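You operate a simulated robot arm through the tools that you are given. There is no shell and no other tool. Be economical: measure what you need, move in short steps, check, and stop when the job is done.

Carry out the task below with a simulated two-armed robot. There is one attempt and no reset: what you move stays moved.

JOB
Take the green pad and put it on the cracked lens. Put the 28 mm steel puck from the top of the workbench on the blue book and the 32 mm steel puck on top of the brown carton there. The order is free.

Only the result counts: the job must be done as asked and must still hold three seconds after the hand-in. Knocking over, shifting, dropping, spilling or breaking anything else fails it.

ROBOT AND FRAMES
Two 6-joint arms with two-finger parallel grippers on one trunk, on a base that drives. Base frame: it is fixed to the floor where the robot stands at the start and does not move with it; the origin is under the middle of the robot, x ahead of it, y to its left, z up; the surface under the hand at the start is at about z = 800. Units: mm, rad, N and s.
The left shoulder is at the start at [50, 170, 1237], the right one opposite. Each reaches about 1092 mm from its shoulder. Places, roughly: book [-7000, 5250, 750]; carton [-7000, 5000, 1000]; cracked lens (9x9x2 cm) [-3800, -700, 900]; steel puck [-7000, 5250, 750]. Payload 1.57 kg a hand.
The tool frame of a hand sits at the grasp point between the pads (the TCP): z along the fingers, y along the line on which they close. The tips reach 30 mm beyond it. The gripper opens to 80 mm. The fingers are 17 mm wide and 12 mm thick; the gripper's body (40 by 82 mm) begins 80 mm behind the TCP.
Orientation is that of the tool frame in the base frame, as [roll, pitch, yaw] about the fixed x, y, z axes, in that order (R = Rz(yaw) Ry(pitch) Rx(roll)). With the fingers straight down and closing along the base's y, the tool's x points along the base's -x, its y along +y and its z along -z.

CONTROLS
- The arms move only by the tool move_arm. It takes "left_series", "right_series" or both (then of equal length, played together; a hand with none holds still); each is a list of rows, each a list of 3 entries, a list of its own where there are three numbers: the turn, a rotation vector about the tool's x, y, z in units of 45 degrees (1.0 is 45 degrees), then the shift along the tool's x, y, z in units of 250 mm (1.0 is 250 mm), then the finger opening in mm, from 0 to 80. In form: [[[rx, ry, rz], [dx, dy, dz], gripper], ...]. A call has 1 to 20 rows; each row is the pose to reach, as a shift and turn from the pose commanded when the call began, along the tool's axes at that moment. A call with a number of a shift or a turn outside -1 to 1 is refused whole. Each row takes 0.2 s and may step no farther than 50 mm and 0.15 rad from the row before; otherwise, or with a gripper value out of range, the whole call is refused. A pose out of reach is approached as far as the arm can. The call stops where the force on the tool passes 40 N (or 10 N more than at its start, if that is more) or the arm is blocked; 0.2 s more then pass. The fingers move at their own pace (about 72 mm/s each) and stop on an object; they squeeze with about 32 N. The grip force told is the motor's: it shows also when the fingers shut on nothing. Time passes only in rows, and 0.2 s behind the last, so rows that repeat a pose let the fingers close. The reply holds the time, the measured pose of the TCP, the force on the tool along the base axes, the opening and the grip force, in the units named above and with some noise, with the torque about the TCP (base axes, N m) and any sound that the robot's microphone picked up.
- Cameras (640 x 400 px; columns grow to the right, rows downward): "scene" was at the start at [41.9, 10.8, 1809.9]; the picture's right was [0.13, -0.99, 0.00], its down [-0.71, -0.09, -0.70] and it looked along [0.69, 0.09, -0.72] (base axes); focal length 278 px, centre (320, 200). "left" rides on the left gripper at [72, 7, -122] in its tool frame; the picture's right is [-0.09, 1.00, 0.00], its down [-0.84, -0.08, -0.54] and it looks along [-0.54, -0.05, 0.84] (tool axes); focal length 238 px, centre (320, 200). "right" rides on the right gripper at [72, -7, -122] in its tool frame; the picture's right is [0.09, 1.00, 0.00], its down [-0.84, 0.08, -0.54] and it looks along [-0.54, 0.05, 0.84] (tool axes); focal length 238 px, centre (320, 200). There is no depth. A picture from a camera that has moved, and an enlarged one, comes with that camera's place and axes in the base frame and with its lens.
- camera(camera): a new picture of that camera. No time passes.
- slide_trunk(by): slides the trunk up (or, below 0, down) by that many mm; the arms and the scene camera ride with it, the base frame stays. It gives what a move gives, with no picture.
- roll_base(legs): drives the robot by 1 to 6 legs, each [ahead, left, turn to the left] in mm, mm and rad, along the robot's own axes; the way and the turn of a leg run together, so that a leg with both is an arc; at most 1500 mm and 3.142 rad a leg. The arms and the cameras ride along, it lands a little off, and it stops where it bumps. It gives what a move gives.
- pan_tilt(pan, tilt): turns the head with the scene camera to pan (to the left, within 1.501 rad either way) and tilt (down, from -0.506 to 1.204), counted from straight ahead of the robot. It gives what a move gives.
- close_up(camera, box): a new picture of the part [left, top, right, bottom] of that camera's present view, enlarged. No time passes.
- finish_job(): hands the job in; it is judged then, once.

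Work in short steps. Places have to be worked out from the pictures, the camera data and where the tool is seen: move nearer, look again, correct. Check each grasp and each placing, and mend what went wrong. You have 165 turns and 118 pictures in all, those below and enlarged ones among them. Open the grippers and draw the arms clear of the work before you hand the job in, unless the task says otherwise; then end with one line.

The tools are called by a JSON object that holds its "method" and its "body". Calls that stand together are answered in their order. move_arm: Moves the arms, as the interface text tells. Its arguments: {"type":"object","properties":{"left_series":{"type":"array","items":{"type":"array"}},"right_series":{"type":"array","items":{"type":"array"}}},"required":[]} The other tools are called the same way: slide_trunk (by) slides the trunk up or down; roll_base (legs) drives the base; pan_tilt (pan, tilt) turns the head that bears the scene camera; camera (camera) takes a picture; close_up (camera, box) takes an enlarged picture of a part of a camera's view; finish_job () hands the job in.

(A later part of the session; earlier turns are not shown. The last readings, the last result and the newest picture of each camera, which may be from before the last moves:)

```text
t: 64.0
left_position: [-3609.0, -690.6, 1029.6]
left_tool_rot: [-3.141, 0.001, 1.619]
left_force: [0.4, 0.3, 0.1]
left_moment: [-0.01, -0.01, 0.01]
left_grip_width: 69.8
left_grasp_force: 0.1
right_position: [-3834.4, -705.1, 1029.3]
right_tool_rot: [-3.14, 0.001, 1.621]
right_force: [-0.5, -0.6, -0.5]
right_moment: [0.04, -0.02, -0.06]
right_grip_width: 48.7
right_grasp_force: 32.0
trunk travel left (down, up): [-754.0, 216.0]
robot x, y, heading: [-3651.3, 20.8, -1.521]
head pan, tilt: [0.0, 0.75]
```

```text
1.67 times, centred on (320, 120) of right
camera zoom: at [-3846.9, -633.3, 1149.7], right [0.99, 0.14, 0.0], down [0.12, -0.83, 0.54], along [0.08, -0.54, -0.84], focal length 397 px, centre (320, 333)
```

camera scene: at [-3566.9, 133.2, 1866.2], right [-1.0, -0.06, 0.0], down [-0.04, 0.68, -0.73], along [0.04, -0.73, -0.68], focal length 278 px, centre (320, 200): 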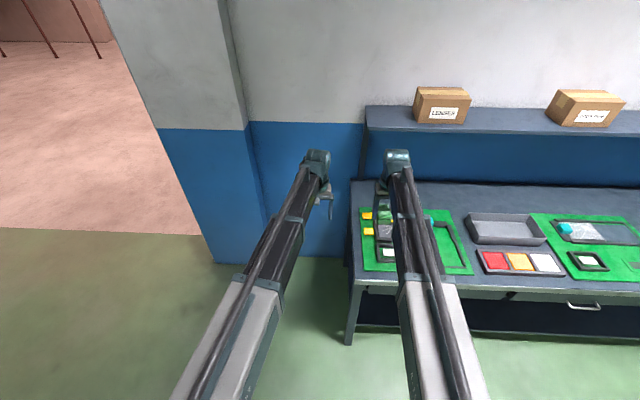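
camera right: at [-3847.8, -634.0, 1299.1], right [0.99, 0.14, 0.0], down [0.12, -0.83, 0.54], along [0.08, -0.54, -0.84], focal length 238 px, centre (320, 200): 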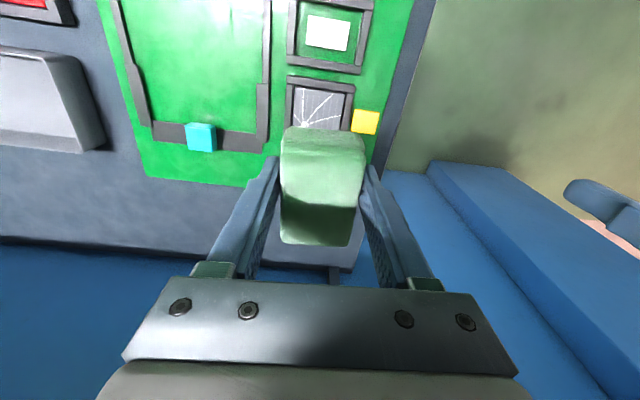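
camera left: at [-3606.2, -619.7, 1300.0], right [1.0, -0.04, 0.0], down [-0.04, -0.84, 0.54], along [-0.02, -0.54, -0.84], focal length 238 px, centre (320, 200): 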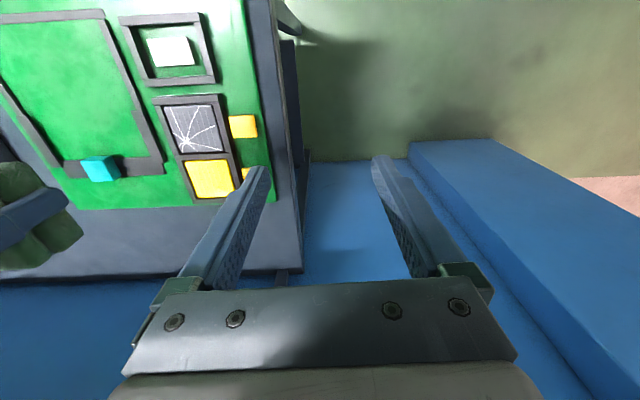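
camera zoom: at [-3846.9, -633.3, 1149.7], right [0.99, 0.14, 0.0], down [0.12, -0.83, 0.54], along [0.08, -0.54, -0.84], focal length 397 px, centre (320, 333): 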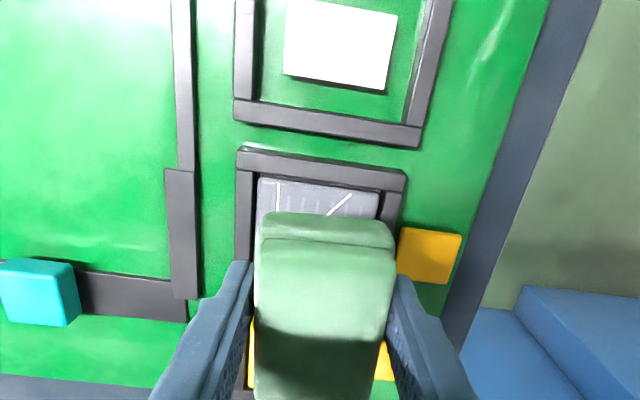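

Now the lens centre comes out at about [−3838, −737, 870], slightly recessed in its frame. I'll align the hand and lower to just above it.

{"method": "move_arm", "body": {"right_series": [[[0, 0, 0], [-0.127, -0.022, 0], 0], [[0, 0, 0], [-0.127, -0.022, 0], 0]]}}

{"method": "slide_trunk", "body": {"by": -85}}

{"method": "close_up", "body": {"camera": "left", "box": [0, 0, 260, 240]}}

{"method": "close_up", "body": {"camera": "right", "box": [200, 0, 440, 300]}}

```text
t: 64.7
left_position: [-3608.8, -690.9, 1028.9]
left_tool_rot: [3.141, 0.001, 1.622]
left_force: [0.2, -0.1, -0.8]
left_moment: [0.02, -0.02, 0.01]
left_grip_width: 70.0
left_grasp_force: 0.1
right_position: [-3839.7, -736.8, 1028.3]
right_tool_rot: [3.142, 0.0, 1.623]
right_force: [-0.3, -0.2, -1.0]
right_moment: [-0.04, 0.01, -0.01]
right_grip_width: 48.6
right_grasp_force: 32.0
trunk travel left (down, up): [-754.0, 216.0]
robot x, y, heading: [-3647.7, 19.6, -1.519]
head pan, tilt: [0.0, 0.75]
```

```text
t: 65.9
left_position: [-3607.2, -691.0, 944.7]
left_tool_rot: [3.142, 0.001, 1.621]
left_force: [-0.5, 1.2, 0.0]
left_moment: [0.01, 0.02, -0.01]
left_grip_width: 69.9
left_grasp_force: 0.0
right_position: [-3839.5, -736.7, 945.2]
right_tool_rot: [3.141, -0.001, 1.62]
right_force: [-0.3, 0.9, -0.3]
right_moment: [-0.03, 0.02, -0.01]
right_grip_width: 48.8
right_grasp_force: 32.0
trunk travel left (down, up): [-669.0, 301.0]
robot x, y, heading: [-3651.4, 22.1, -1.523]
head pan, tilt: [0.0, 0.75]
```

```text
1.67 times, centred on (130, 120) of left
camera zoom: at [-3605.3, -619.0, 1065.4], right [1.0, -0.04, 0.0], down [-0.03, -0.84, 0.54], along [-0.02, -0.54, -0.84], focal length 397 px, centre (637, 333)
```

zoom: 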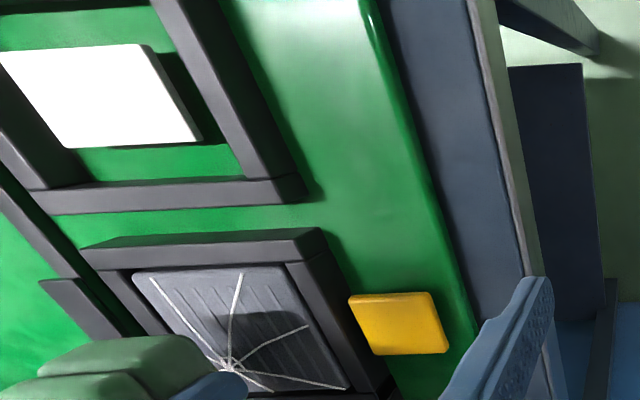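

```text
1.33 times, centred on (320, 150) of right
camera zoom: at [-3851.4, -665.3, 1064.7], right [0.99, 0.14, 0.0], down [0.12, -0.83, 0.54], along [0.08, -0.54, -0.84], focal length 318 px, centre (320, 267)
```

zoom: 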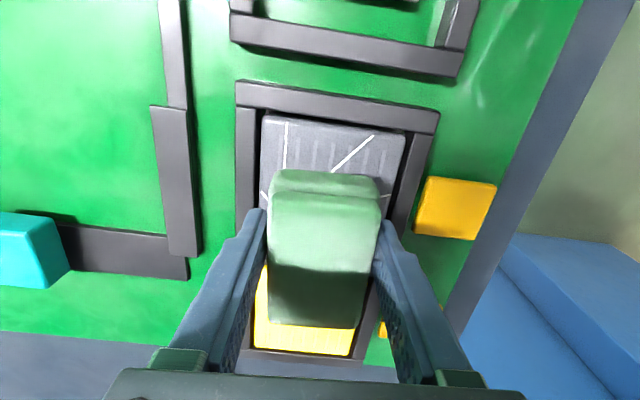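

The hand is centred over the lens within a couple of mm. I'll lower 30 mm, then go in small steps while watching force.

{"method": "slide_trunk", "body": {"by": -30}}

{"method": "close_up", "body": {"camera": "left", "box": [0, 80, 200, 240]}}

{"method": "slide_trunk", "body": {"by": -4}}

```text
t: 66.6
left_position: [-3607.8, -690.3, 913.7]
left_tool_rot: [-3.14, 0.0, 1.622]
left_force: [-0.2, -0.3, 0.0]
left_moment: [0.01, -0.01, 0.04]
left_grip_width: 69.9
left_grasp_force: 0.0
right_position: [-3838.3, -738.1, 913.3]
right_tool_rot: [-3.141, 0.001, 1.621]
right_force: [0.7, 0.9, -0.2]
right_moment: [0.0, 0.01, -0.03]
right_grip_width: 48.7
right_grasp_force: 31.9
trunk travel left (down, up): [-639.0, 331.0]
robot x, y, heading: [-3649.6, 18.6, -1.521]
head pan, tilt: [0.0, 0.75]
```

```text
2.50 times, centred on (100, 160) of left
camera zoom: at [-3605.3, -618.9, 1035.4], right [1.0, -0.04, 0.0], down [-0.03, -0.84, 0.54], along [-0.02, -0.54, -0.84], focal length 596 px, centre (870, 300)
```

zoom: 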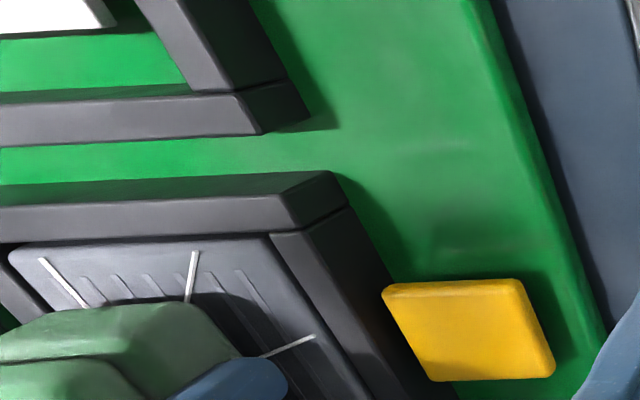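

```text
t: 67.1
left_position: [-3609.3, -690.9, 910.0]
left_tool_rot: [-3.141, 0.0, 1.622]
left_force: [0.4, 0.5, 0.1]
left_moment: [0.0, -0.02, 0.0]
left_grip_width: 69.9
left_grasp_force: 0.1
right_position: [-3838.0, -737.9, 909.9]
right_tool_rot: [-3.141, 0.0, 1.623]
right_force: [-0.1, 0.0, -0.5]
right_moment: [0.03, 0.03, -0.02]
right_grip_width: 48.8
right_grasp_force: 31.6
trunk travel left (down, up): [-635.0, 335.0]
robot x, y, heading: [-3652.2, 19.1, -1.519]
head pan, tilt: [0.0, 0.75]
```

Still no contact. I'll step down 3 mm at a time.

{"method": "slide_trunk", "body": {"by": -3}}

{"method": "slide_trunk", "body": {"by": -2}}

```text
t: 67.7
left_position: [-3607.6, -690.1, 907.3]
left_tool_rot: [-3.141, -0.001, 1.622]
left_force: [0.2, -0.9, 0.4]
left_moment: [-0.02, 0.01, 0.03]
left_grip_width: 69.9
left_grasp_force: 0.0
right_position: [-3839.2, -737.3, 907.3]
right_tool_rot: [-3.142, 0.002, 1.622]
right_force: [-1.5, -2.6, 10.3]
right_moment: [-0.13, 0.04, -0.02]
right_grip_width: 48.9
right_grasp_force: 31.9
trunk travel left (down, up): [-632.0, 338.0]
robot x, y, heading: [-3651.1, 22.8, -1.521]
head pan, tilt: [0.0, 0.75]
```

```text
t: 68.2
left_position: [-3608.8, -691.0, 906.6]
left_tool_rot: [-3.141, 0.003, 1.621]
left_force: [-0.1, -0.4, 0.8]
left_moment: [0.01, -0.01, -0.03]
left_grip_width: 69.6
left_grasp_force: 0.1
right_position: [-3838.6, -736.8, 906.5]
right_tool_rot: [-3.14, 0.0, 1.62]
right_force: [-1.2, -7.1, 31.3]
right_moment: [-0.21, 0.02, 0.02]
right_grip_width: 48.7
right_grasp_force: 32.1
trunk travel left (down, up): [-630.0, 340.0]
robot x, y, heading: [-3654.4, 18.8, -1.518]
head pan, tilt: [0.0, 0.75]
```

Contact reached at TCP z≈907. I'll relieve by 2 mm, release with a small opening and check.

{"method": "slide_trunk", "body": {"by": 2}}

{"method": "move_arm", "body": {"right_series": [[[0, 0, 0], [0, 0, 0], 50], [[0, 0, 0], [0, 0, 0], 51], [[0, 0, 0], [0, 0, 0], 52], [[0, 0, 0], [0, 0, 0], 53]]}}

{"method": "slide_trunk", "body": {"by": 12}}

{"method": "close_up", "body": {"camera": "right", "box": [200, 0, 440, 300]}}

```text
t: 68.7
left_position: [-3610.0, -690.3, 906.6]
left_tool_rot: [3.14, -0.002, 1.621]
left_force: [0.3, 0.3, -0.1]
left_moment: [0.0, -0.02, 0.0]
left_grip_width: 70.0
left_grasp_force: 0.1
right_position: [-3837.8, -736.4, 906.7]
right_tool_rot: [3.141, 0.001, 1.621]
right_force: [-1.0, -2.5, 13.3]
right_moment: [-0.12, 0.04, 0.02]
right_grip_width: 48.7
right_grasp_force: 32.2
trunk travel left (down, up): [-632.0, 338.0]
robot x, y, heading: [-3652.4, 21.0, -1.52]
head pan, tilt: [0.0, 0.75]
```

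```text
t: 69.7
left_position: [-3608.3, -692.1, 906.6]
left_tool_rot: [3.14, 0.0, 1.622]
left_force: [0.1, 0.3, -1.0]
left_moment: [0.02, 0.01, -0.01]
left_grip_width: 70.2
left_grasp_force: 0.1
right_position: [-3838.3, -738.3, 906.6]
right_tool_rot: [-3.14, 0.0, 1.619]
right_force: [0.1, 0.1, -0.3]
right_moment: [0.02, -0.03, -0.04]
right_grip_width: 52.8
right_grasp_force: 0.0
trunk travel left (down, up): [-632.0, 338.0]
robot x, y, heading: [-3655.4, 22.2, -1.517]
head pan, tilt: [0.0, 0.75]
```

```text
t: 70.3
left_position: [-3608.6, -691.7, 918.7]
left_tool_rot: [-3.14, 0.0, 1.621]
left_force: [-0.3, 0.3, 0.5]
left_moment: [0.01, 0.0, 0.01]
left_grip_width: 69.8
left_grasp_force: 0.0
right_position: [-3839.4, -738.5, 918.0]
right_tool_rot: [3.141, 0.0, 1.621]
right_force: [-0.4, -0.1, 0.2]
right_moment: [0.03, -0.01, 0.03]
right_grip_width: 52.9
right_grasp_force: 0.0
trunk travel left (down, up): [-644.0, 326.0]
robot x, y, heading: [-3652.4, 23.6, -1.52]
head pan, tilt: [0.0, 0.75]
```

```text
1.33 times, centred on (320, 150) of right
camera zoom: at [-3851.5, -665.6, 1039.5], right [0.99, 0.14, 0.0], down [0.12, -0.83, 0.54], along [0.08, -0.54, -0.84], focal length 318 px, centre (320, 267)
```

zoom: 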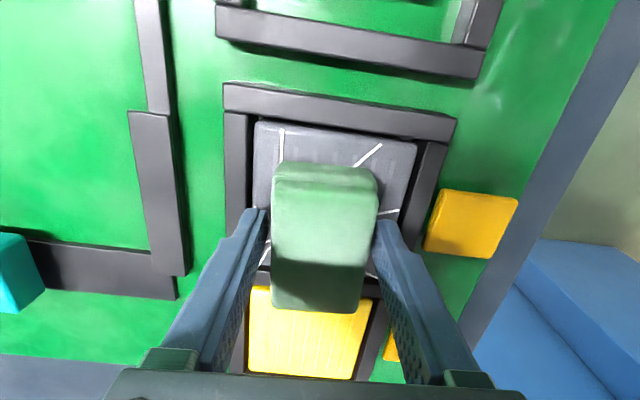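

The pad stays on the lens while the fingers rise. I'll raise clear, open, and verify.

{"method": "slide_trunk", "body": {"by": 260}}

{"method": "close_up", "body": {"camera": "right", "box": [240, 80, 400, 200]}}

{"method": "close_up", "body": {"camera": "left", "box": [100, 20, 290, 180]}}

```text
t: 73.0
left_position: [-3609.0, -691.8, 1179.1]
left_tool_rot: [-3.141, 0.0, 1.622]
left_force: [0.2, 0.5, 0.5]
left_moment: [0.0, -0.02, 0.01]
left_grip_width: 70.0
left_grasp_force: 0.0
right_position: [-3839.6, -737.8, 1178.4]
right_tool_rot: [-3.141, 0.001, 1.621]
right_force: [0.6, 0.1, -0.1]
right_moment: [-0.03, 0.0, 0.02]
right_grip_width: 52.9
right_grasp_force: 0.1
trunk travel left (down, up): [-904.0, 66.0]
robot x, y, heading: [-3649.7, 21.2, -1.52]
head pan, tilt: [0.0, 0.75]
```

```text
3.33 times, centred on (320, 140) of right
camera zoom: at [-3851.5, -665.5, 1299.5], right [0.99, 0.14, 0.0], down [0.12, -0.83, 0.54], along [0.08, -0.54, -0.84], focal length 794 px, centre (320, 400)
```

zoom: 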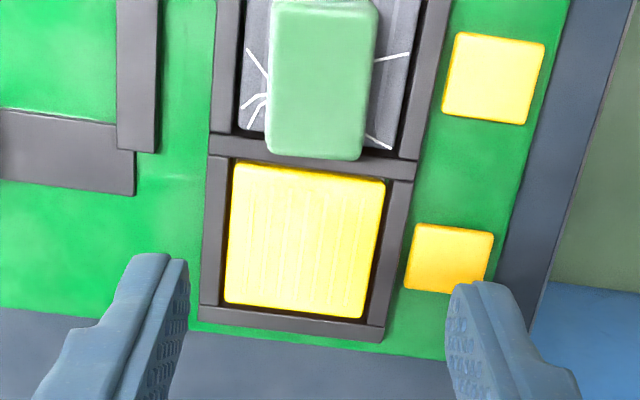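

```text
2.50 times, centred on (195, 100) of left
camera zoom: at [-3605.3, -619.2, 1300.2], right [1.0, -0.04, 0.0], down [-0.03, -0.84, 0.54], along [-0.02, -0.54, -0.84], focal length 596 px, centre (632, 450)
```

zoom: 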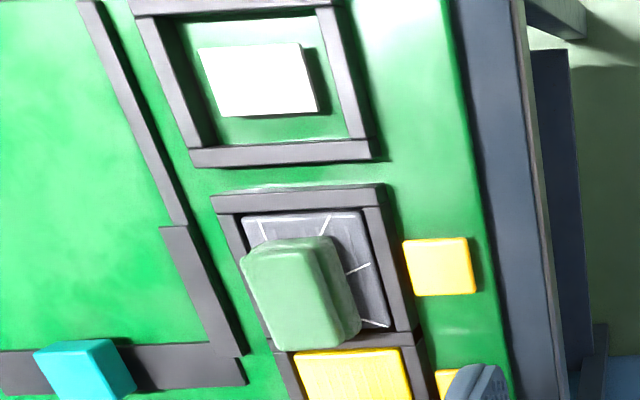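

The pad sits on the lens but its −y end looks close to the frame rail. I'll zoom to make sure it's flat.

{"method": "close_up", "body": {"camera": "left", "box": [160, 80, 240, 140]}}

{"method": "close_up", "body": {"camera": "scene", "box": [360, 180, 440, 250]}}

```text
6.67 times, centred on (200, 110) of left
camera zoom: at [-3605.3, -619.2, 1300.2], right [1.0, -0.04, 0.0], down [-0.03, -0.84, 0.54], along [-0.02, -0.54, -0.84], focal length 1589 px, centre (1120, 800)
```

zoom: 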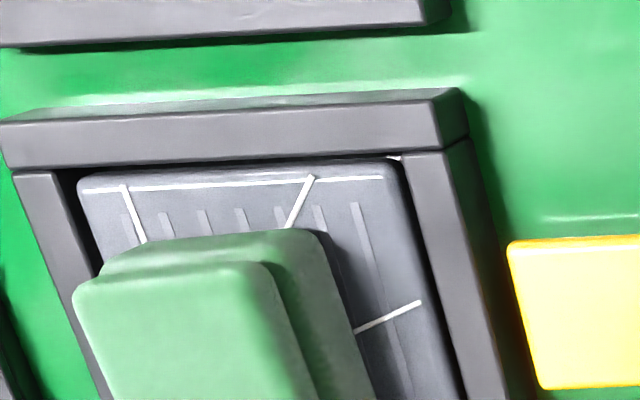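

```text
5.71 times, centred on (400, 215) of scene
camera zoom: at [-3646.8, -21.9, 1866.1], right [-1.0, -0.05, 0.0], down [-0.03, 0.68, -0.73], along [0.04, -0.73, -0.68], focal length 1587 px, centre (-137, 114)
```

zoom: 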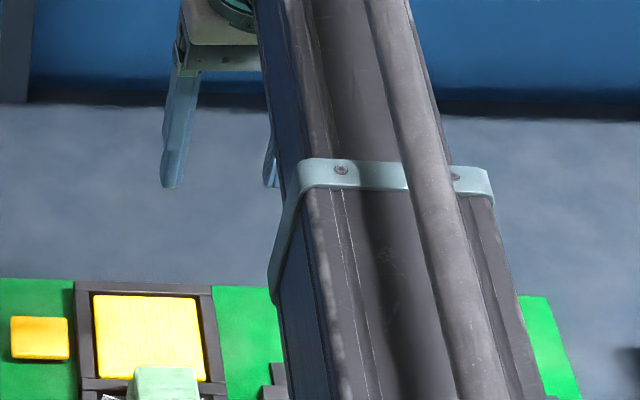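

The pad is resting on the lens. Next are the pucks, at the far-wall bench. I'll back away, turn to face −x and look around.

{"method": "roll_base", "body": {"legs": [[-400, 0, 0], [0, 0, -1.62]]}}

{"method": "pan_tilt", "body": {"pan": -0.7, "tilt": 0.4}}

{"method": "camera", "body": {"camera": "scene"}}

```text
t: 79.5
left_position: [-4380.5, 457.9, 1178.9]
left_tool_rot: [3.141, 0.001, -0.047]
left_force: [0.7, 0.4, -0.7]
left_moment: [-0.02, -0.01, 0.02]
left_grip_width: 69.9
left_grasp_force: 0.0
right_position: [-4404.8, 691.9, 1178.5]
right_tool_rot: [-3.14, 0.0, -0.045]
right_force: [-0.2, 0.1, -1.0]
right_moment: [0.0, 0.01, 0.01]
right_grip_width: 53.0
right_grasp_force: 0.2
trunk travel left (down, up): [-904.0, 66.0]
robot x, y, heading: [-3668.5, 429.1, 3.093]
head pan, tilt: [0.0, 0.75]
```

```text
t: 80.6
left_position: [-4381.5, 458.0, 1178.1]
left_tool_rot: [-3.141, -0.001, -0.044]
left_force: [0.3, -0.4, -0.5]
left_moment: [0.02, 0.0, -0.06]
left_grip_width: 69.9
left_grasp_force: 0.1
right_position: [-4404.3, 690.6, 1179.5]
right_tool_rot: [-3.141, 0.0, -0.045]
right_force: [-0.6, -0.1, 0.2]
right_moment: [-0.03, 0.02, -0.05]
right_grip_width: 52.9
right_grasp_force: 0.0
trunk travel left (down, up): [-904.0, 66.0]
robot x, y, heading: [-3666.4, 434.9, 3.1]
head pan, tilt: [-0.7, 0.4]
```

```text
75 pictures are left
camera scene: at [-3694.0, 492.2, 1897.2], right [0.68, 0.73, 0.0], down [0.29, -0.26, -0.92], along [-0.68, 0.62, -0.39], focal length 278 px, centre (320, 200)
```

scene: 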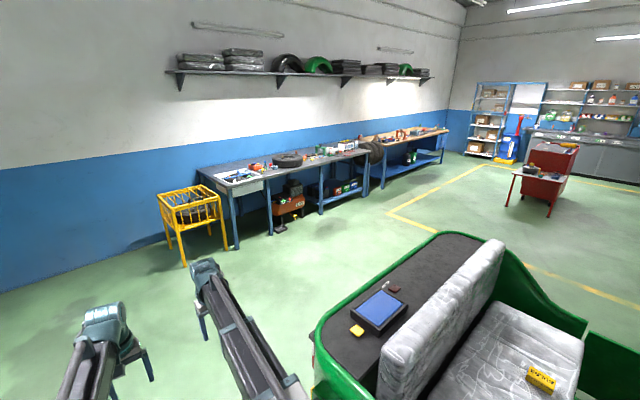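

The way is clear: tuk-tuk rear is near x≈−4400 and the benches' fronts near x≈−6600. I'll drive ahead to x≈−5300, then strafe right to y≈5050.

{"method": "roll_base", "body": {"legs": [[1000, 0, 0.045], [650, 0, 0], [0, -1200, 0], [0, -1200, 0], [0, -1200, 0], [0, -1000, 0]]}}

{"method": "pan_tilt", "body": {"pan": 0.0, "tilt": 0.55}}

{"method": "camera", "body": {"camera": "scene"}}

```text
t: 110.8
left_position: [-6003.1, 5078.4, 1178.6]
left_tool_rot: [-3.14, -0.001, -0.01]
left_force: [0.6, 0.0, -0.7]
left_moment: [-0.04, -0.02, 0.01]
left_grip_width: 69.9
left_grasp_force: 0.1
right_position: [-6035.5, 5310.6, 1179.5]
right_tool_rot: [-3.142, 0.0, -0.008]
right_force: [0.0, 0.8, -0.3]
right_moment: [-0.04, 0.03, -0.03]
right_grip_width: 52.9
right_grasp_force: 0.0
trunk travel left (down, up): [-904.0, 66.0]
robot x, y, heading: [-5289.3, 5078.6, 3.131]
head pan, tilt: [-0.7, 0.4]
```

```text
t: 111.9
left_position: [-6003.5, 5078.0, 1179.1]
left_tool_rot: [3.141, -0.001, -0.009]
left_force: [0.5, 0.1, 0.5]
left_moment: [-0.03, 0.03, -0.01]
left_grip_width: 69.7
left_grasp_force: 0.0
right_position: [-6034.7, 5310.4, 1177.5]
right_tool_rot: [3.141, 0.0, -0.009]
right_force: [-0.3, -0.5, -0.2]
right_moment: [-0.01, 0.01, -0.03]
right_grip_width: 52.8
right_grasp_force: 0.1
trunk travel left (down, up): [-904.0, 66.0]
robot x, y, heading: [-5290.5, 5079.5, 3.13]
head pan, tilt: [0.0, 0.55]
```

```text
74 pictures are left
camera scene: at [-5337.5, 5078.7, 1883.5], right [0.01, 1.0, 0.0], down [0.52, 0.0, -0.85], along [-0.85, 0.01, -0.52], focal length 278 px, centre (320, 200)
```

scene: 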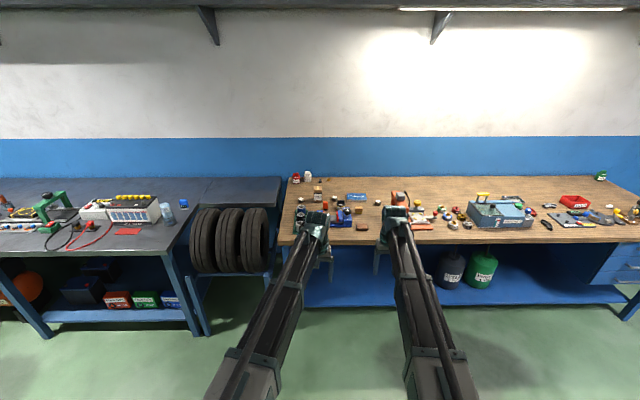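

The target area is at the near-left end of the wooden bench. I'll zoom in.

{"method": "close_up", "body": {"camera": "scene", "box": [270, 160, 390, 240]}}

{"method": "close_up", "body": {"camera": "scene", "box": [380, 160, 640, 300]}}

```text
5.00 times, centred on (330, 200) of scene
camera zoom: at [-5337.5, 5078.7, 1883.5], right [0.01, 1.0, 0.0], down [0.52, 0.0, -0.85], along [-0.85, 0.01, -0.52], focal length 1388 px, centre (270, 200)
```

zoom: 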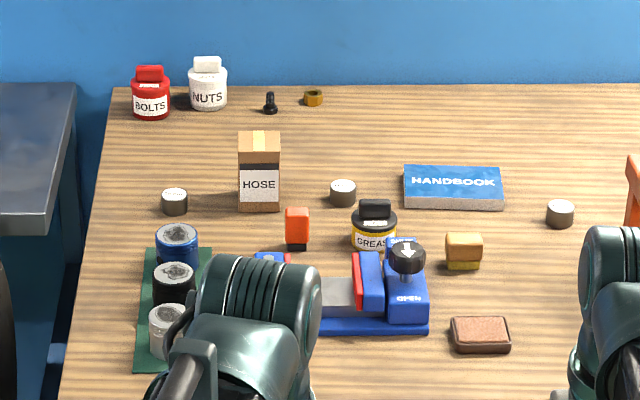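

```text
2.46 times, centred on (510, 230) of scene
camera zoom: at [-5337.5, 5078.7, 1883.5], right [0.01, 1.0, 0.0], down [0.52, 0.0, -0.85], along [-0.85, 0.01, -0.52], focal length 684 px, centre (-148, 126)
```

zoom: 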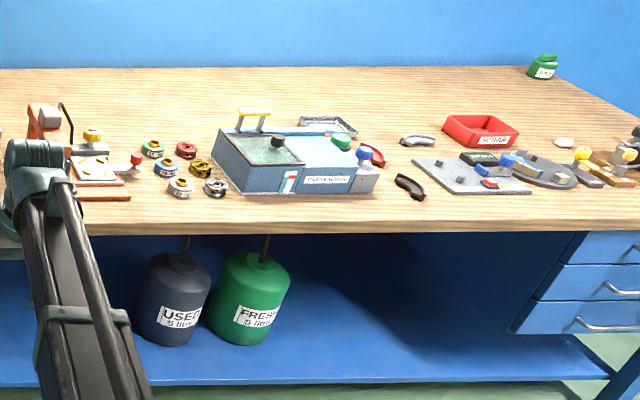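

Three steel pucks are visible, with the HANDBOOK (blue book) and the HOSE carton; the bench top looks to be near z≈850. I'll move up to the bench for a closer survey.

{"method": "roll_base", "body": {"legs": [[720, -130, 0.01]]}}

{"method": "camera", "body": {"camera": "left"}}

{"method": "camera", "body": {"camera": "right"}}

{"method": "pan_tilt", "body": {"pan": 0.0, "tilt": 0.85}}

{"method": "camera", "body": {"camera": "scene"}}

```text
t: 115.8
left_position: [-6711.2, 5192.2, 1178.7]
left_tool_rot: [3.14, 0.001, 0.01]
left_force: [0.7, -0.7, 0.4]
left_moment: [0.0, -0.02, 0.02]
left_grip_width: 70.1
left_grasp_force: 0.2
right_position: [-6747.8, 5423.6, 1177.6]
right_tool_rot: [-3.141, 0.0, 0.011]
right_force: [0.1, -1.1, 0.1]
right_moment: [-0.02, -0.01, -0.03]
right_grip_width: 53.1
right_grasp_force: 0.0
trunk travel left (down, up): [-904.0, 66.0]
robot x, y, heading: [-5996.1, 5204.7, -3.127]
head pan, tilt: [0.0, 0.55]
```

```text
71 pictures are left
camera left: at [-6638.3, 5185.9, 1300.0], right [-0.08, -1.0, 0.0], down [-0.84, 0.07, 0.54], along [-0.54, 0.04, -0.84], focal length 238 px, centre (320, 200)
```

left: 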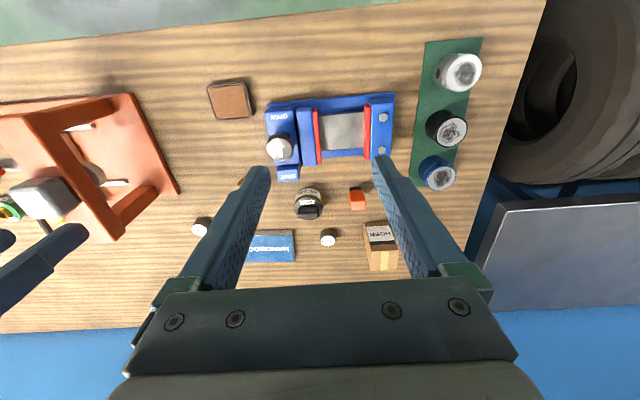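

```text
70 pictures are left
camera right: at [-6678.4, 5432.0, 1299.3], right [0.1, -0.99, 0.0], down [-0.84, -0.09, 0.54], along [-0.54, -0.06, -0.84], focal length 238 px, centre (320, 200)
```

right: 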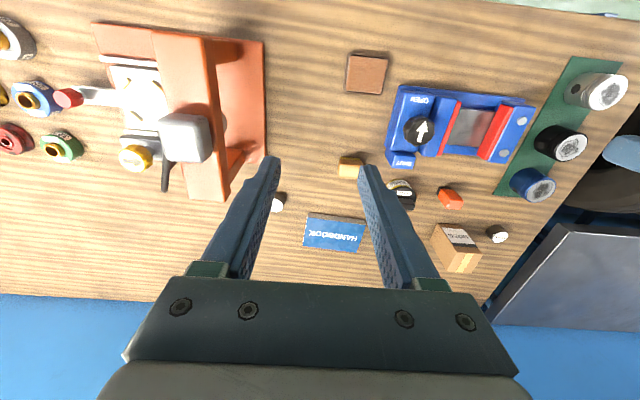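

```text
t: 116.6
left_position: [-6708.9, 5191.1, 1178.6]
left_tool_rot: [-3.141, -0.002, 0.009]
left_force: [0.5, 0.4, 0.3]
left_moment: [0.0, 0.0, 0.0]
left_grip_width: 69.9
left_grasp_force: 0.0
right_position: [-6747.4, 5423.0, 1178.0]
right_tool_rot: [3.14, 0.001, 0.01]
right_force: [-0.3, -0.4, 0.3]
right_moment: [-0.02, 0.04, -0.03]
right_grip_width: 53.1
right_grasp_force: 0.1
trunk travel left (down, up): [-904.0, 66.0]
robot x, y, heading: [-5997.1, 5202.9, -3.134]
head pan, tilt: [0.0, 0.85]
```

```text
69 pictures are left
camera scene: at [-6033.3, 5205.2, 1858.1], right [-0.01, 1.0, 0.0], down [0.75, 0.01, -0.66], along [-0.66, -0.01, -0.75], focal length 278 px, centre (320, 200)
```

scene: 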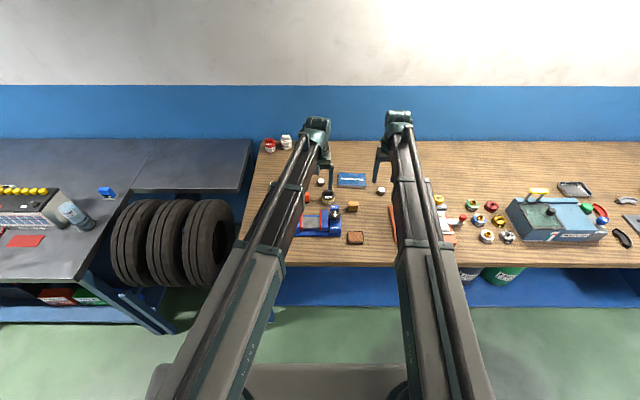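

I'll zoom to measure the pucks.

{"method": "close_up", "body": {"camera": "left", "box": [180, 180, 420, 290]}}

{"method": "close_up", "body": {"camera": "right", "box": [250, 150, 530, 290]}}

{"method": "close_up", "body": {"camera": "scene", "box": [300, 160, 400, 220]}}

```text
2.67 times, centred on (300, 235) of left
camera zoom: at [-6637.8, 5185.7, 1300.3], right [-0.08, -1.0, 0.0], down [-0.84, 0.07, 0.54], along [-0.54, 0.04, -0.84], focal length 636 px, centre (373, 107)
```

zoom: 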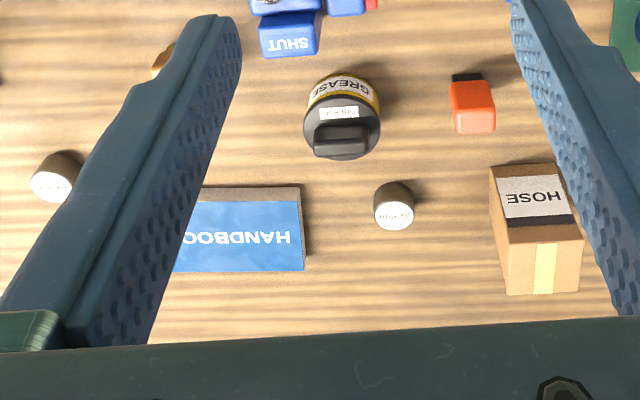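

```text
2.29 times, centred on (390, 220) of right
camera zoom: at [-6677.9, 5431.9, 1299.6], right [0.1, -0.99, 0.0], down [-0.84, -0.09, 0.54], along [-0.54, -0.06, -0.84], focal length 545 px, centre (160, 154)
```

zoom: 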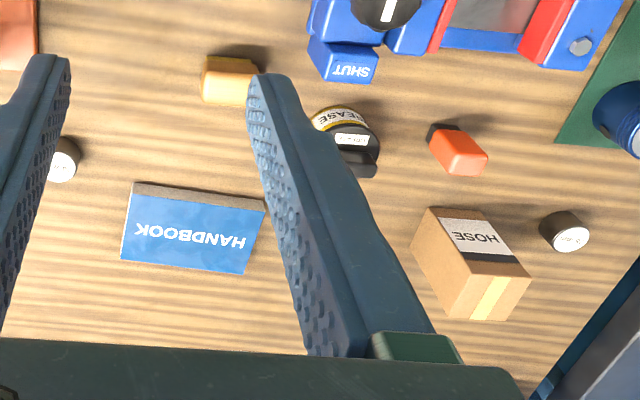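

```text
6.40 times, centred on (350, 190) of scene
camera zoom: at [-6033.3, 5205.2, 1858.1], right [-0.01, 1.0, 0.0], down [0.75, 0.01, -0.66], along [-0.66, -0.01, -0.75], focal length 1777 px, centre (128, 264)
```

zoom: 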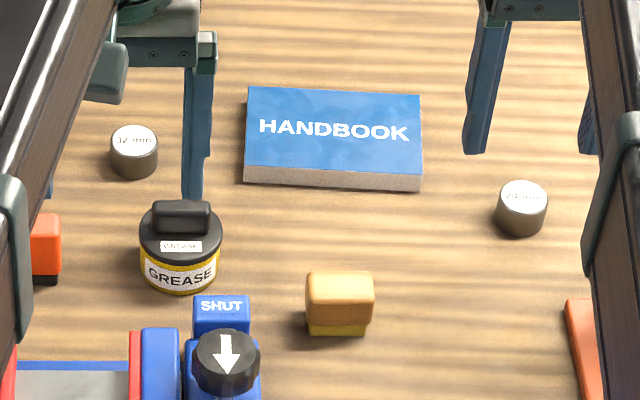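

The pucks carry labels on top. I'll read them.

{"method": "close_up", "body": {"camera": "scene", "box": [312, 174, 332, 190]}}

{"method": "close_up", "body": {"camera": "scene", "box": [372, 182, 392, 198]}}

{"method": "close_up", "body": {"camera": "right", "box": [482, 222, 512, 246]}}

```text
16.00 times, centred on (322, 182) of scene
camera zoom: at [-6033.3, 5205.2, 1858.1], right [-0.01, 1.0, 0.0], down [0.75, 0.01, -0.66], along [-0.66, -0.01, -0.75], focal length 4443 px, centre (288, 488)
```

zoom: 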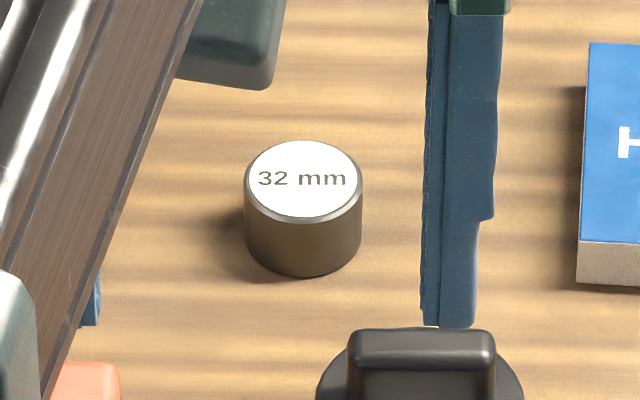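

```text
16.00 times, centred on (382, 190) of scene
camera zoom: at [-6033.3, 5205.2, 1858.1], right [-0.01, 1.0, 0.0], down [0.75, 0.01, -0.66], along [-0.66, -0.01, -0.75], focal length 4443 px, centre (-672, 360)
```

zoom: 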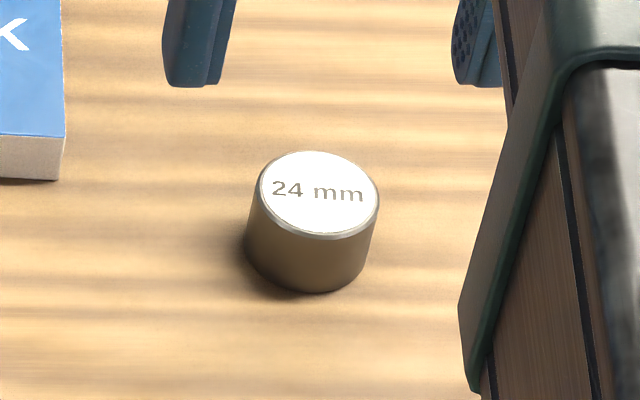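

```text
16.00 times, centred on (497, 234) of right
camera zoom: at [-6677.9, 5431.9, 1299.6], right [0.1, -0.99, 0.0], down [-0.84, -0.09, 0.54], along [-0.54, -0.06, -0.84], focal length 3814 px, centre (-2512, -344)
```

zoom: 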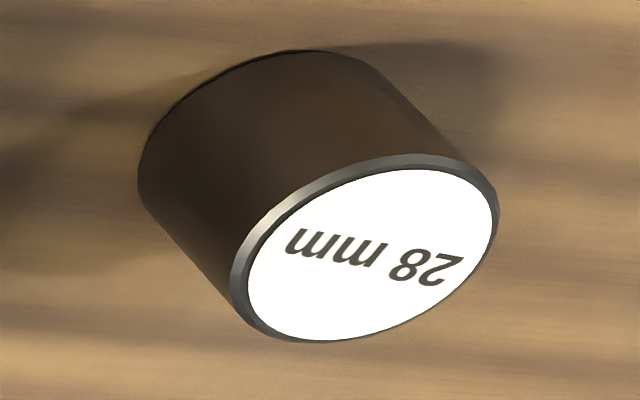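

Labels: 28 mm at about [−7015, 4967], 32 mm at [−7026, 5197], tops near z≈873; carton top [−7040, 5076, 934]; book top [−7058, 5357, 866]. I'll use the left hand only and retract the right hand so it stays off the bench.

{"method": "move_arm", "body": {"right_series": [[[0, 0, 0], [0.19, 0, 0], 53], [[0, 0, 0], [0.38, 0, 0], 53], [[0, 0, 0], [0.57, 0, 0], 53], [[0, 0, 0], [0.76, 0, 0], 53], [[0, 0, 0], [0.95, 0, 0], 53]]}}

{"method": "move_arm", "body": {"right_series": [[[0, 0, 0], [0.19, 0, 0], 53], [[0, 0, 0], [0.38, 0, 0], 53]]}}

{"method": "roll_base", "body": {"legs": [[70, 0, 0]]}}

{"method": "camera", "body": {"camera": "scene"}}

```text
t: 117.8
left_position: [-6708.9, 5190.8, 1179.4]
left_tool_rot: [3.141, 0.0, 0.011]
left_force: [-0.3, 0.2, -0.6]
left_moment: [0.0, 0.01, 0.0]
left_grip_width: 70.1
left_grasp_force: 0.1
right_position: [-6511.6, 5421.7, 1178.4]
right_tool_rot: [-3.141, -0.001, 0.014]
right_force: [-0.9, 0.7, 0.0]
right_moment: [-0.01, -0.02, 0.0]
right_grip_width: 52.9
right_grasp_force: 0.1
right hand out of reach, approached as far as the arm can: row 4
trunk travel left (down, up): [-904.0, 66.0]
robot x, y, heading: [-5998.2, 5201.2, -3.13]
head pan, tilt: [0.0, 0.85]
```

```text
t: 118.4
left_position: [-6710.4, 5191.9, 1176.9]
left_tool_rot: [-3.141, -0.001, 0.011]
left_force: [-0.3, 0.0, -0.3]
left_moment: [-0.02, -0.04, -0.02]
left_grip_width: 69.9
left_grasp_force: 0.0
right_position: [-6453.8, 5431.3, 1178.1]
right_tool_rot: [-3.14, -0.003, 0.012]
right_force: [-0.3, 0.3, -0.1]
right_moment: [0.02, -0.06, -0.03]
right_grip_width: 53.0
right_grasp_force: 0.1
right hand out of reach, approached as far as the arm can: row 2
trunk travel left (down, up): [-904.0, 66.0]
robot x, y, heading: [-5998.1, 5205.1, -3.129]
head pan, tilt: [0.0, 0.85]
```

```text
t: 119.4
left_position: [-6781.6, 5190.0, 1176.1]
left_tool_rot: [3.141, 0.0, 0.011]
left_force: [0.4, -0.2, -0.8]
left_moment: [-0.01, -0.06, -0.02]
left_grip_width: 70.1
left_grasp_force: 0.0
right_position: [-6523.9, 5430.7, 1177.9]
right_tool_rot: [-3.141, -0.003, 0.011]
right_force: [0.2, -0.2, -0.4]
right_moment: [-0.01, -0.03, 0.02]
right_grip_width: 53.0
right_grasp_force: 0.0
trunk travel left (down, up): [-904.0, 66.0]
robot x, y, heading: [-6066.6, 5201.4, -3.138]
head pan, tilt: [0.0, 0.85]
```

```text
62 pictures are left
camera scene: at [-6105.6, 5204.3, 1858.0], right [-0.01, 1.0, 0.0], down [0.75, 0.01, -0.66], along [-0.66, -0.01, -0.75], focal length 278 px, centre (320, 200)
```

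scene: 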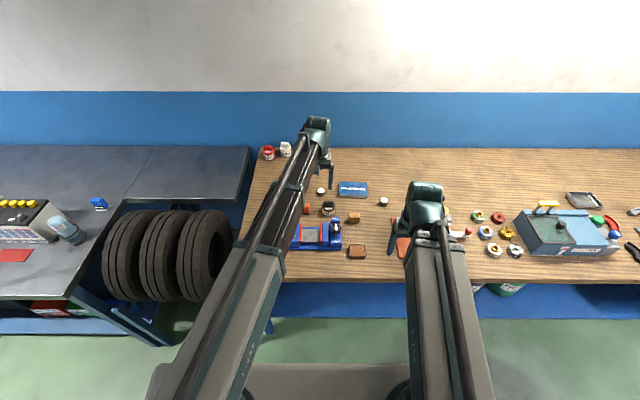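

The right hand is now just clear of the bench edge (≈−6590). I'll extend the left hand above the 32 mm puck.

{"method": "move_arm", "body": {"left_series": [[[0, 0, 0], [-0.19, -0.01, 0], 65], [[0, 0, 0], [-0.38, -0.02, 0], 65], [[0, 0, 0], [-0.57, -0.028, 0], 65], [[0, 0, 0], [-0.76, -0.028, 0], 65], [[0, 0, 0], [-0.95, -0.028, 0], 65], [[0, 0, 0], [-0.976, -0.028, 0], 65]]}}

{"method": "slide_trunk", "body": {"by": -170}}

{"method": "camera", "body": {"camera": "left"}}

```text
t: 120.8
left_position: [-6972.6, 5192.1, 1179.1]
left_tool_rot: [-3.141, 0.001, 0.013]
left_force: [0.0, -0.5, -0.6]
left_moment: [-0.01, 0.03, -0.02]
left_grip_width: 65.1
left_grasp_force: 0.0
left hand out of reach, approached as far as the arm can: row 4, 5, 6
right_position: [-6523.1, 5429.9, 1179.1]
right_tool_rot: [3.141, -0.003, 0.011]
right_force: [-1.2, -0.5, 0.5]
right_moment: [-0.01, -0.02, -0.01]
right_grip_width: 52.8
right_grasp_force: 0.1
trunk travel left (down, up): [-904.0, 66.0]
robot x, y, heading: [-6066.7, 5206.8, -3.13]
head pan, tilt: [0.0, 0.85]
```

```text
t: 122.8
left_position: [-6971.8, 5191.3, 1008.6]
left_tool_rot: [3.141, 0.002, 0.012]
left_force: [-0.4, 0.3, -0.1]
left_moment: [-0.02, 0.02, -0.02]
left_grip_width: 64.9
left_grasp_force: 0.0
right_position: [-6523.1, 5430.7, 1009.7]
right_tool_rot: [-3.141, -0.001, 0.012]
right_force: [0.1, -1.2, -0.4]
right_moment: [0.01, -0.02, -0.01]
right_grip_width: 53.2
right_grasp_force: 0.0
trunk travel left (down, up): [-734.0, 236.0]
robot x, y, heading: [-6065.8, 5206.4, -3.125]
head pan, tilt: [0.0, 0.85]
```

```text
61 pictures are left
camera left: at [-6900.2, 5185.5, 1130.3], right [-0.08, -1.0, 0.0], down [-0.84, 0.07, 0.54], along [-0.54, 0.04, -0.84], focal length 238 px, centre (320, 200)
```

left: 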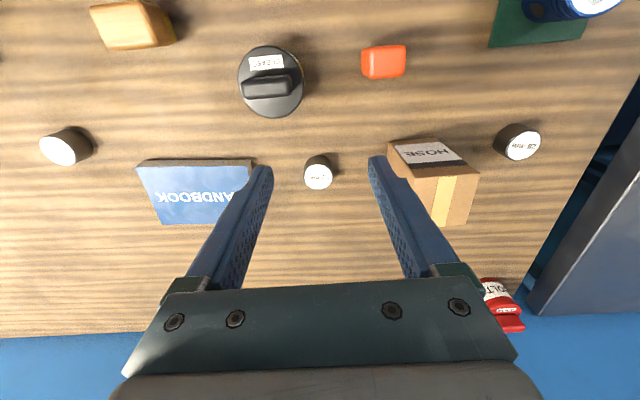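

Reach with a vertical tool ends about 870 mm from the shoulder. I'll raise, retract the left hand, then turn the base slightly right and move closer so that the left shoulder is nearer and the right hand is farther from the bench.

{"method": "slide_trunk", "body": {"by": 170}}

{"method": "move_arm", "body": {"left_series": [[[0, 0, 0], [0.19, 0, 0], 65], [[0, 0, 0], [0.38, 0, 0], 65], [[0, 0, 0], [0.57, 0, 0], 65], [[0, 0, 0], [0.76, 0, 0], 65], [[0, 0, 0], [0.95, 0, 0], 65]]}}

{"method": "roll_base", "body": {"legs": [[0, 0, -0.4], [40, -70, 0]]}}

{"method": "camera", "body": {"camera": "scene"}}

```text
t: 124.7
left_position: [-6973.3, 5191.0, 1178.9]
left_tool_rot: [3.141, 0.003, 0.011]
left_force: [-0.5, -0.3, -0.4]
left_moment: [0.04, 0.02, 0.01]
left_grip_width: 64.9
left_grasp_force: 0.0
right_position: [-6523.0, 5430.6, 1178.4]
right_tool_rot: [-3.141, -0.001, 0.013]
right_force: [-0.3, 1.0, 0.1]
right_moment: [0.01, 0.01, -0.04]
right_grip_width: 52.8
right_grasp_force: 0.0
trunk travel left (down, up): [-904.0, 66.0]
robot x, y, heading: [-6068.7, 5206.5, -3.126]
head pan, tilt: [0.0, 0.85]
```

```text
t: 125.9
left_position: [-6735.7, 5196.4, 1179.5]
left_tool_rot: [-3.141, 0.002, 0.012]
left_force: [0.1, 0.6, 0.2]
left_moment: [-0.01, 0.0, 0.03]
left_grip_width: 65.0
left_grasp_force: 0.1
right_position: [-6521.6, 5430.5, 1179.6]
right_tool_rot: [-3.141, -0.001, 0.012]
right_force: [0.1, 0.6, 0.4]
right_moment: [-0.01, 0.04, -0.04]
right_grip_width: 52.9
right_grasp_force: 0.0
trunk travel left (down, up): [-904.0, 66.0]
robot x, y, heading: [-6065.4, 5204.3, -3.134]
head pan, tilt: [0.0, 0.85]
```

```text
t: 128.1
left_position: [-6699.9, 5536.1, 1178.1]
left_tool_rot: [3.14, 0.0, -0.386]
left_force: [0.3, 0.8, -0.2]
left_moment: [-0.03, -0.01, -0.01]
left_grip_width: 65.1
left_grasp_force: 0.0
right_position: [-6410.7, 5669.1, 1178.7]
right_tool_rot: [3.14, -0.004, -0.385]
right_force: [0.1, 0.1, -0.6]
right_moment: [0.0, -0.03, 0.0]
right_grip_width: 52.8
right_grasp_force: 0.2
trunk travel left (down, up): [-904.0, 66.0]
robot x, y, heading: [-6080.0, 5279.0, 2.755]
head pan, tilt: [0.0, 0.85]
```

```text
60 pictures are left
camera scene: at [-6111.9, 5300.2, 1858.0], right [0.38, 0.93, 0.0], down [0.7, -0.28, -0.66], along [-0.61, 0.25, -0.75], focal length 278 px, centre (320, 200)
```

scene: 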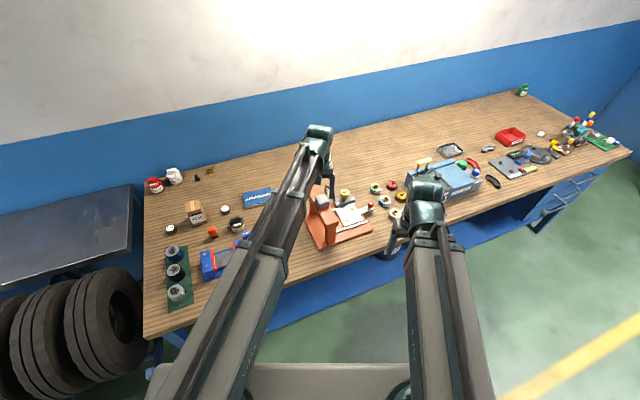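

I'll move the base 50 mm closer, then swing the left hand toward the 32 mm puck while squaring the wrist.

{"method": "roll_base", "body": {"legs": [[46, 19, 0]]}}

{"method": "move_arm", "body": {"left_series": [[[0, 0, -0.1], [-0.1, 0.16, 0], 65], [[0, 0, -0.2], [-0.2, 0.32, 0], 65], [[0, 0, -0.3], [-0.3, 0.48, 0], 65], [[0, 0, -0.4], [-0.4, 0.64, 0], 65], [[0, 0, -0.491], [-0.5, 0.8, 0], 65]]}}

```text
t: 129.1
left_position: [-6753.9, 5533.9, 1178.3]
left_tool_rot: [-3.141, 0.0, -0.384]
left_force: [-0.6, -0.5, -0.4]
left_moment: [-0.02, -0.07, 0.0]
left_grip_width: 65.1
left_grasp_force: 0.1
right_position: [-6465.5, 5668.1, 1177.8]
right_tool_rot: [3.141, -0.004, -0.382]
right_force: [-0.6, -0.5, -0.3]
right_moment: [-0.02, -0.03, 0.0]
right_grip_width: 53.2
right_grasp_force: 0.0
trunk travel left (down, up): [-904.0, 66.0]
robot x, y, heading: [-6130.0, 5285.6, 2.762]
head pan, tilt: [0.0, 0.85]
```

```text
t: 130.2
left_position: [-6945.2, 5398.1, 1177.3]
left_tool_rot: [3.141, 0.001, 0.005]
left_force: [-1.0, 0.2, 0.3]
left_moment: [0.01, 0.0, 0.05]
left_grip_width: 65.1
left_grasp_force: 0.0
right_position: [-6462.4, 5668.1, 1179.2]
right_tool_rot: [-3.141, -0.002, -0.386]
right_force: [0.0, -0.6, 0.1]
right_moment: [0.0, -0.01, 0.0]
right_grip_width: 53.2
right_grasp_force: 0.1
trunk travel left (down, up): [-904.0, 66.0]
robot x, y, heading: [-6127.3, 5284.2, 2.759]
head pan, tilt: [0.0, 0.85]
```

Next I go to above the 32 mm puck and lower partway to look.

{"method": "move_arm", "body": {"left_series": [[[0, 0, 0], [-0.065, 0.161, 0], 65], [[0, 0, 0], [-0.13, 0.322, 0], 65], [[0, 0, 0], [-0.195, 0.483, 0], 65], [[0, 0, 0], [-0.26, 0.644, 0], 65], [[0, 0, 0], [-0.324, 0.804, 0], 65]]}}

{"method": "slide_trunk", "body": {"by": -180}}

{"method": "camera", "body": {"camera": "left"}}

{"method": "camera", "body": {"camera": "right"}}

```text
t: 131.4
left_position: [-7020.9, 5193.3, 1178.6]
left_tool_rot: [-3.14, 0.0, 0.0]
left_force: [-0.1, 0.3, 0.4]
left_moment: [-0.02, 0.03, -0.01]
left_grip_width: 65.3
left_grasp_force: 0.0
right_position: [-6460.9, 5667.1, 1179.3]
right_tool_rot: [3.141, -0.001, -0.385]
right_force: [-0.4, 0.7, 1.2]
right_moment: [-0.01, -0.03, -0.05]
right_grip_width: 52.8
right_grasp_force: 0.1
trunk travel left (down, up): [-904.0, 66.0]
robot x, y, heading: [-6129.0, 5281.5, 2.755]
head pan, tilt: [0.0, 0.85]
```

```text
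t: 133.4
left_position: [-7020.0, 5194.8, 998.7]
left_tool_rot: [3.141, 0.001, 0.001]
left_force: [-0.4, 0.3, 0.4]
left_moment: [0.01, -0.01, 0.03]
left_grip_width: 65.0
left_grasp_force: 0.1
right_position: [-6462.7, 5666.0, 998.0]
right_tool_rot: [3.141, -0.002, -0.386]
right_force: [0.8, -0.1, 0.4]
right_moment: [0.03, 0.0, 0.01]
right_grip_width: 52.9
right_grasp_force: 0.0
trunk travel left (down, up): [-724.0, 246.0]
robot x, y, heading: [-6129.8, 5282.9, 2.753]
head pan, tilt: [0.0, 0.85]
```

```text
59 pictures are left
camera left: at [-6949.5, 5187.5, 1120.3], right [-0.09, -1.0, 0.0], down [-0.84, 0.08, 0.54], along [-0.54, 0.05, -0.84], focal length 238 px, centre (320, 200)
```

left: 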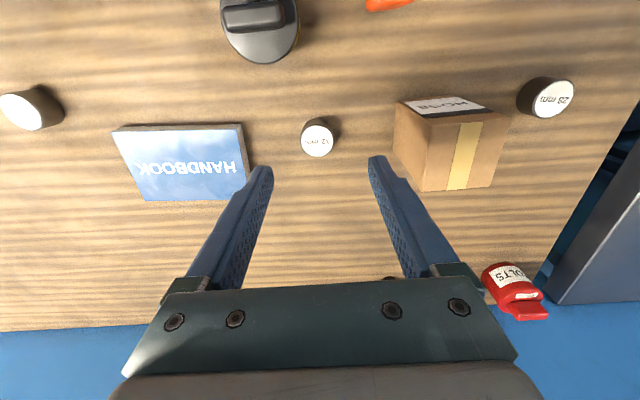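

```text
58 pictures are left
camera right: at [-6395.7, 5647.6, 1119.8], right [-0.29, -0.96, 0.0], down [-0.81, 0.24, 0.54], along [-0.52, 0.16, -0.84], focal length 238 px, centre (320, 200)
```

right: 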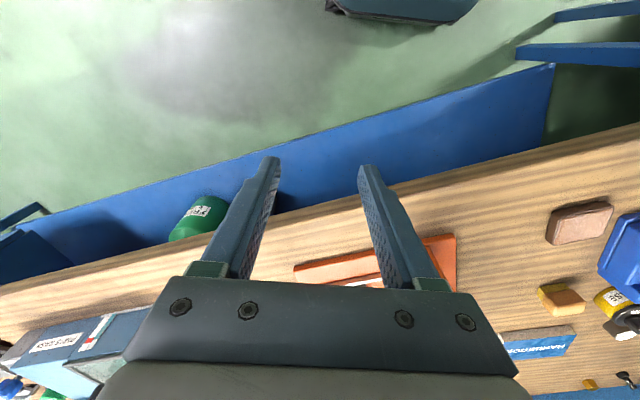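

The puck's top centre comes out at [−7029, 5198]. I'll correct, lower to z≈905, and look again.

{"method": "move_arm", "body": {"left_series": [[[0, 0, 0], [-0.036, -0.012, 0], 60], [[0, 0, 0], [-0.036, -0.012, 0], 60]]}}

{"method": "slide_trunk", "body": {"by": -85}}

{"method": "camera", "body": {"camera": "left"}}

```text
t: 134.1
left_position: [-7031.4, 5196.6, 997.9]
left_tool_rot: [-3.14, 0.001, 0.002]
left_force: [-0.3, 0.5, -0.2]
left_moment: [0.0, -0.04, 0.01]
left_grip_width: 59.9
left_grasp_force: 0.1
right_position: [-6462.7, 5667.8, 999.0]
right_tool_rot: [3.141, 0.0, -0.383]
right_force: [1.0, 0.7, -0.2]
right_moment: [0.0, -0.01, -0.01]
right_grip_width: 52.8
right_grasp_force: 0.1
trunk travel left (down, up): [-724.0, 246.0]
robot x, y, heading: [-6128.5, 5284.9, 2.758]
head pan, tilt: [0.0, 0.85]
```

```text
t: 135.3
left_position: [-7031.2, 5195.7, 913.3]
left_tool_rot: [-3.141, 0.003, 0.004]
left_force: [-0.1, -0.1, -0.8]
left_moment: [0.01, 0.0, 0.0]
left_grip_width: 59.8
left_grasp_force: 0.0
right_position: [-6462.4, 5667.1, 912.7]
right_tool_rot: [3.141, 0.0, -0.384]
right_force: [-0.1, -0.1, 0.4]
right_moment: [0.02, -0.02, 0.0]
right_grip_width: 53.2
right_grasp_force: 0.0
trunk travel left (down, up): [-639.0, 331.0]
robot x, y, heading: [-6127.0, 5281.2, 2.757]
head pan, tilt: [0.0, 0.85]
```

```text
57 pictures are left
camera left: at [-6957.8, 5189.9, 1035.3], right [-0.09, -1.0, 0.0], down [-0.84, 0.08, 0.54], along [-0.54, 0.05, -0.84], focal length 238 px, centre (320, 200)
```

left: 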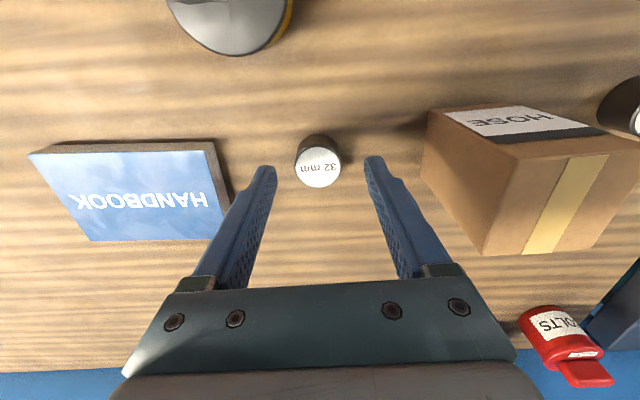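

The puck is centred between the fingers. I'll lower to TCP z≈884 and check force.

{"method": "slide_trunk", "body": {"by": -29}}

{"method": "camera", "body": {"camera": "left"}}

```text
t: 136.0
left_position: [-7030.3, 5196.7, 885.4]
left_tool_rot: [3.141, 0.002, 0.002]
left_force: [0.0, 0.1, 0.9]
left_moment: [-0.02, -0.02, -0.03]
left_grip_width: 59.8
left_grasp_force: 0.1
right_position: [-6462.3, 5667.6, 884.9]
right_tool_rot: [3.141, -0.002, -0.386]
right_force: [0.6, -0.7, 0.2]
right_moment: [-0.01, -0.02, -0.04]
right_grip_width: 52.5
right_grasp_force: 0.0
trunk travel left (down, up): [-610.0, 360.0]
robot x, y, heading: [-6129.3, 5285.5, 2.756]
head pan, tilt: [0.0, 0.85]
```

```text
56 pictures are left
camera left: at [-6957.7, 5189.9, 1006.3], right [-0.09, -1.0, 0.0], down [-0.84, 0.08, 0.54], along [-0.54, 0.05, -0.84], focal length 238 px, centre (320, 200)
```

left: 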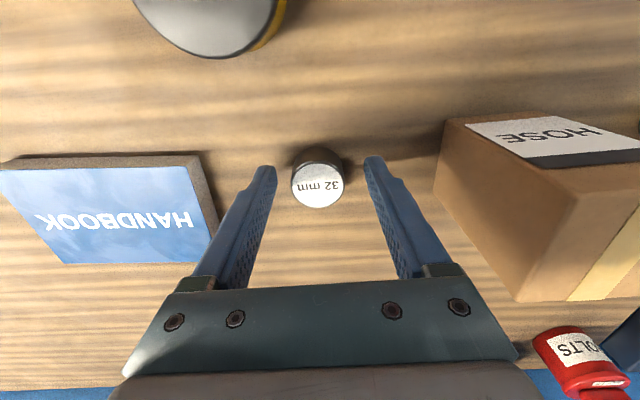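

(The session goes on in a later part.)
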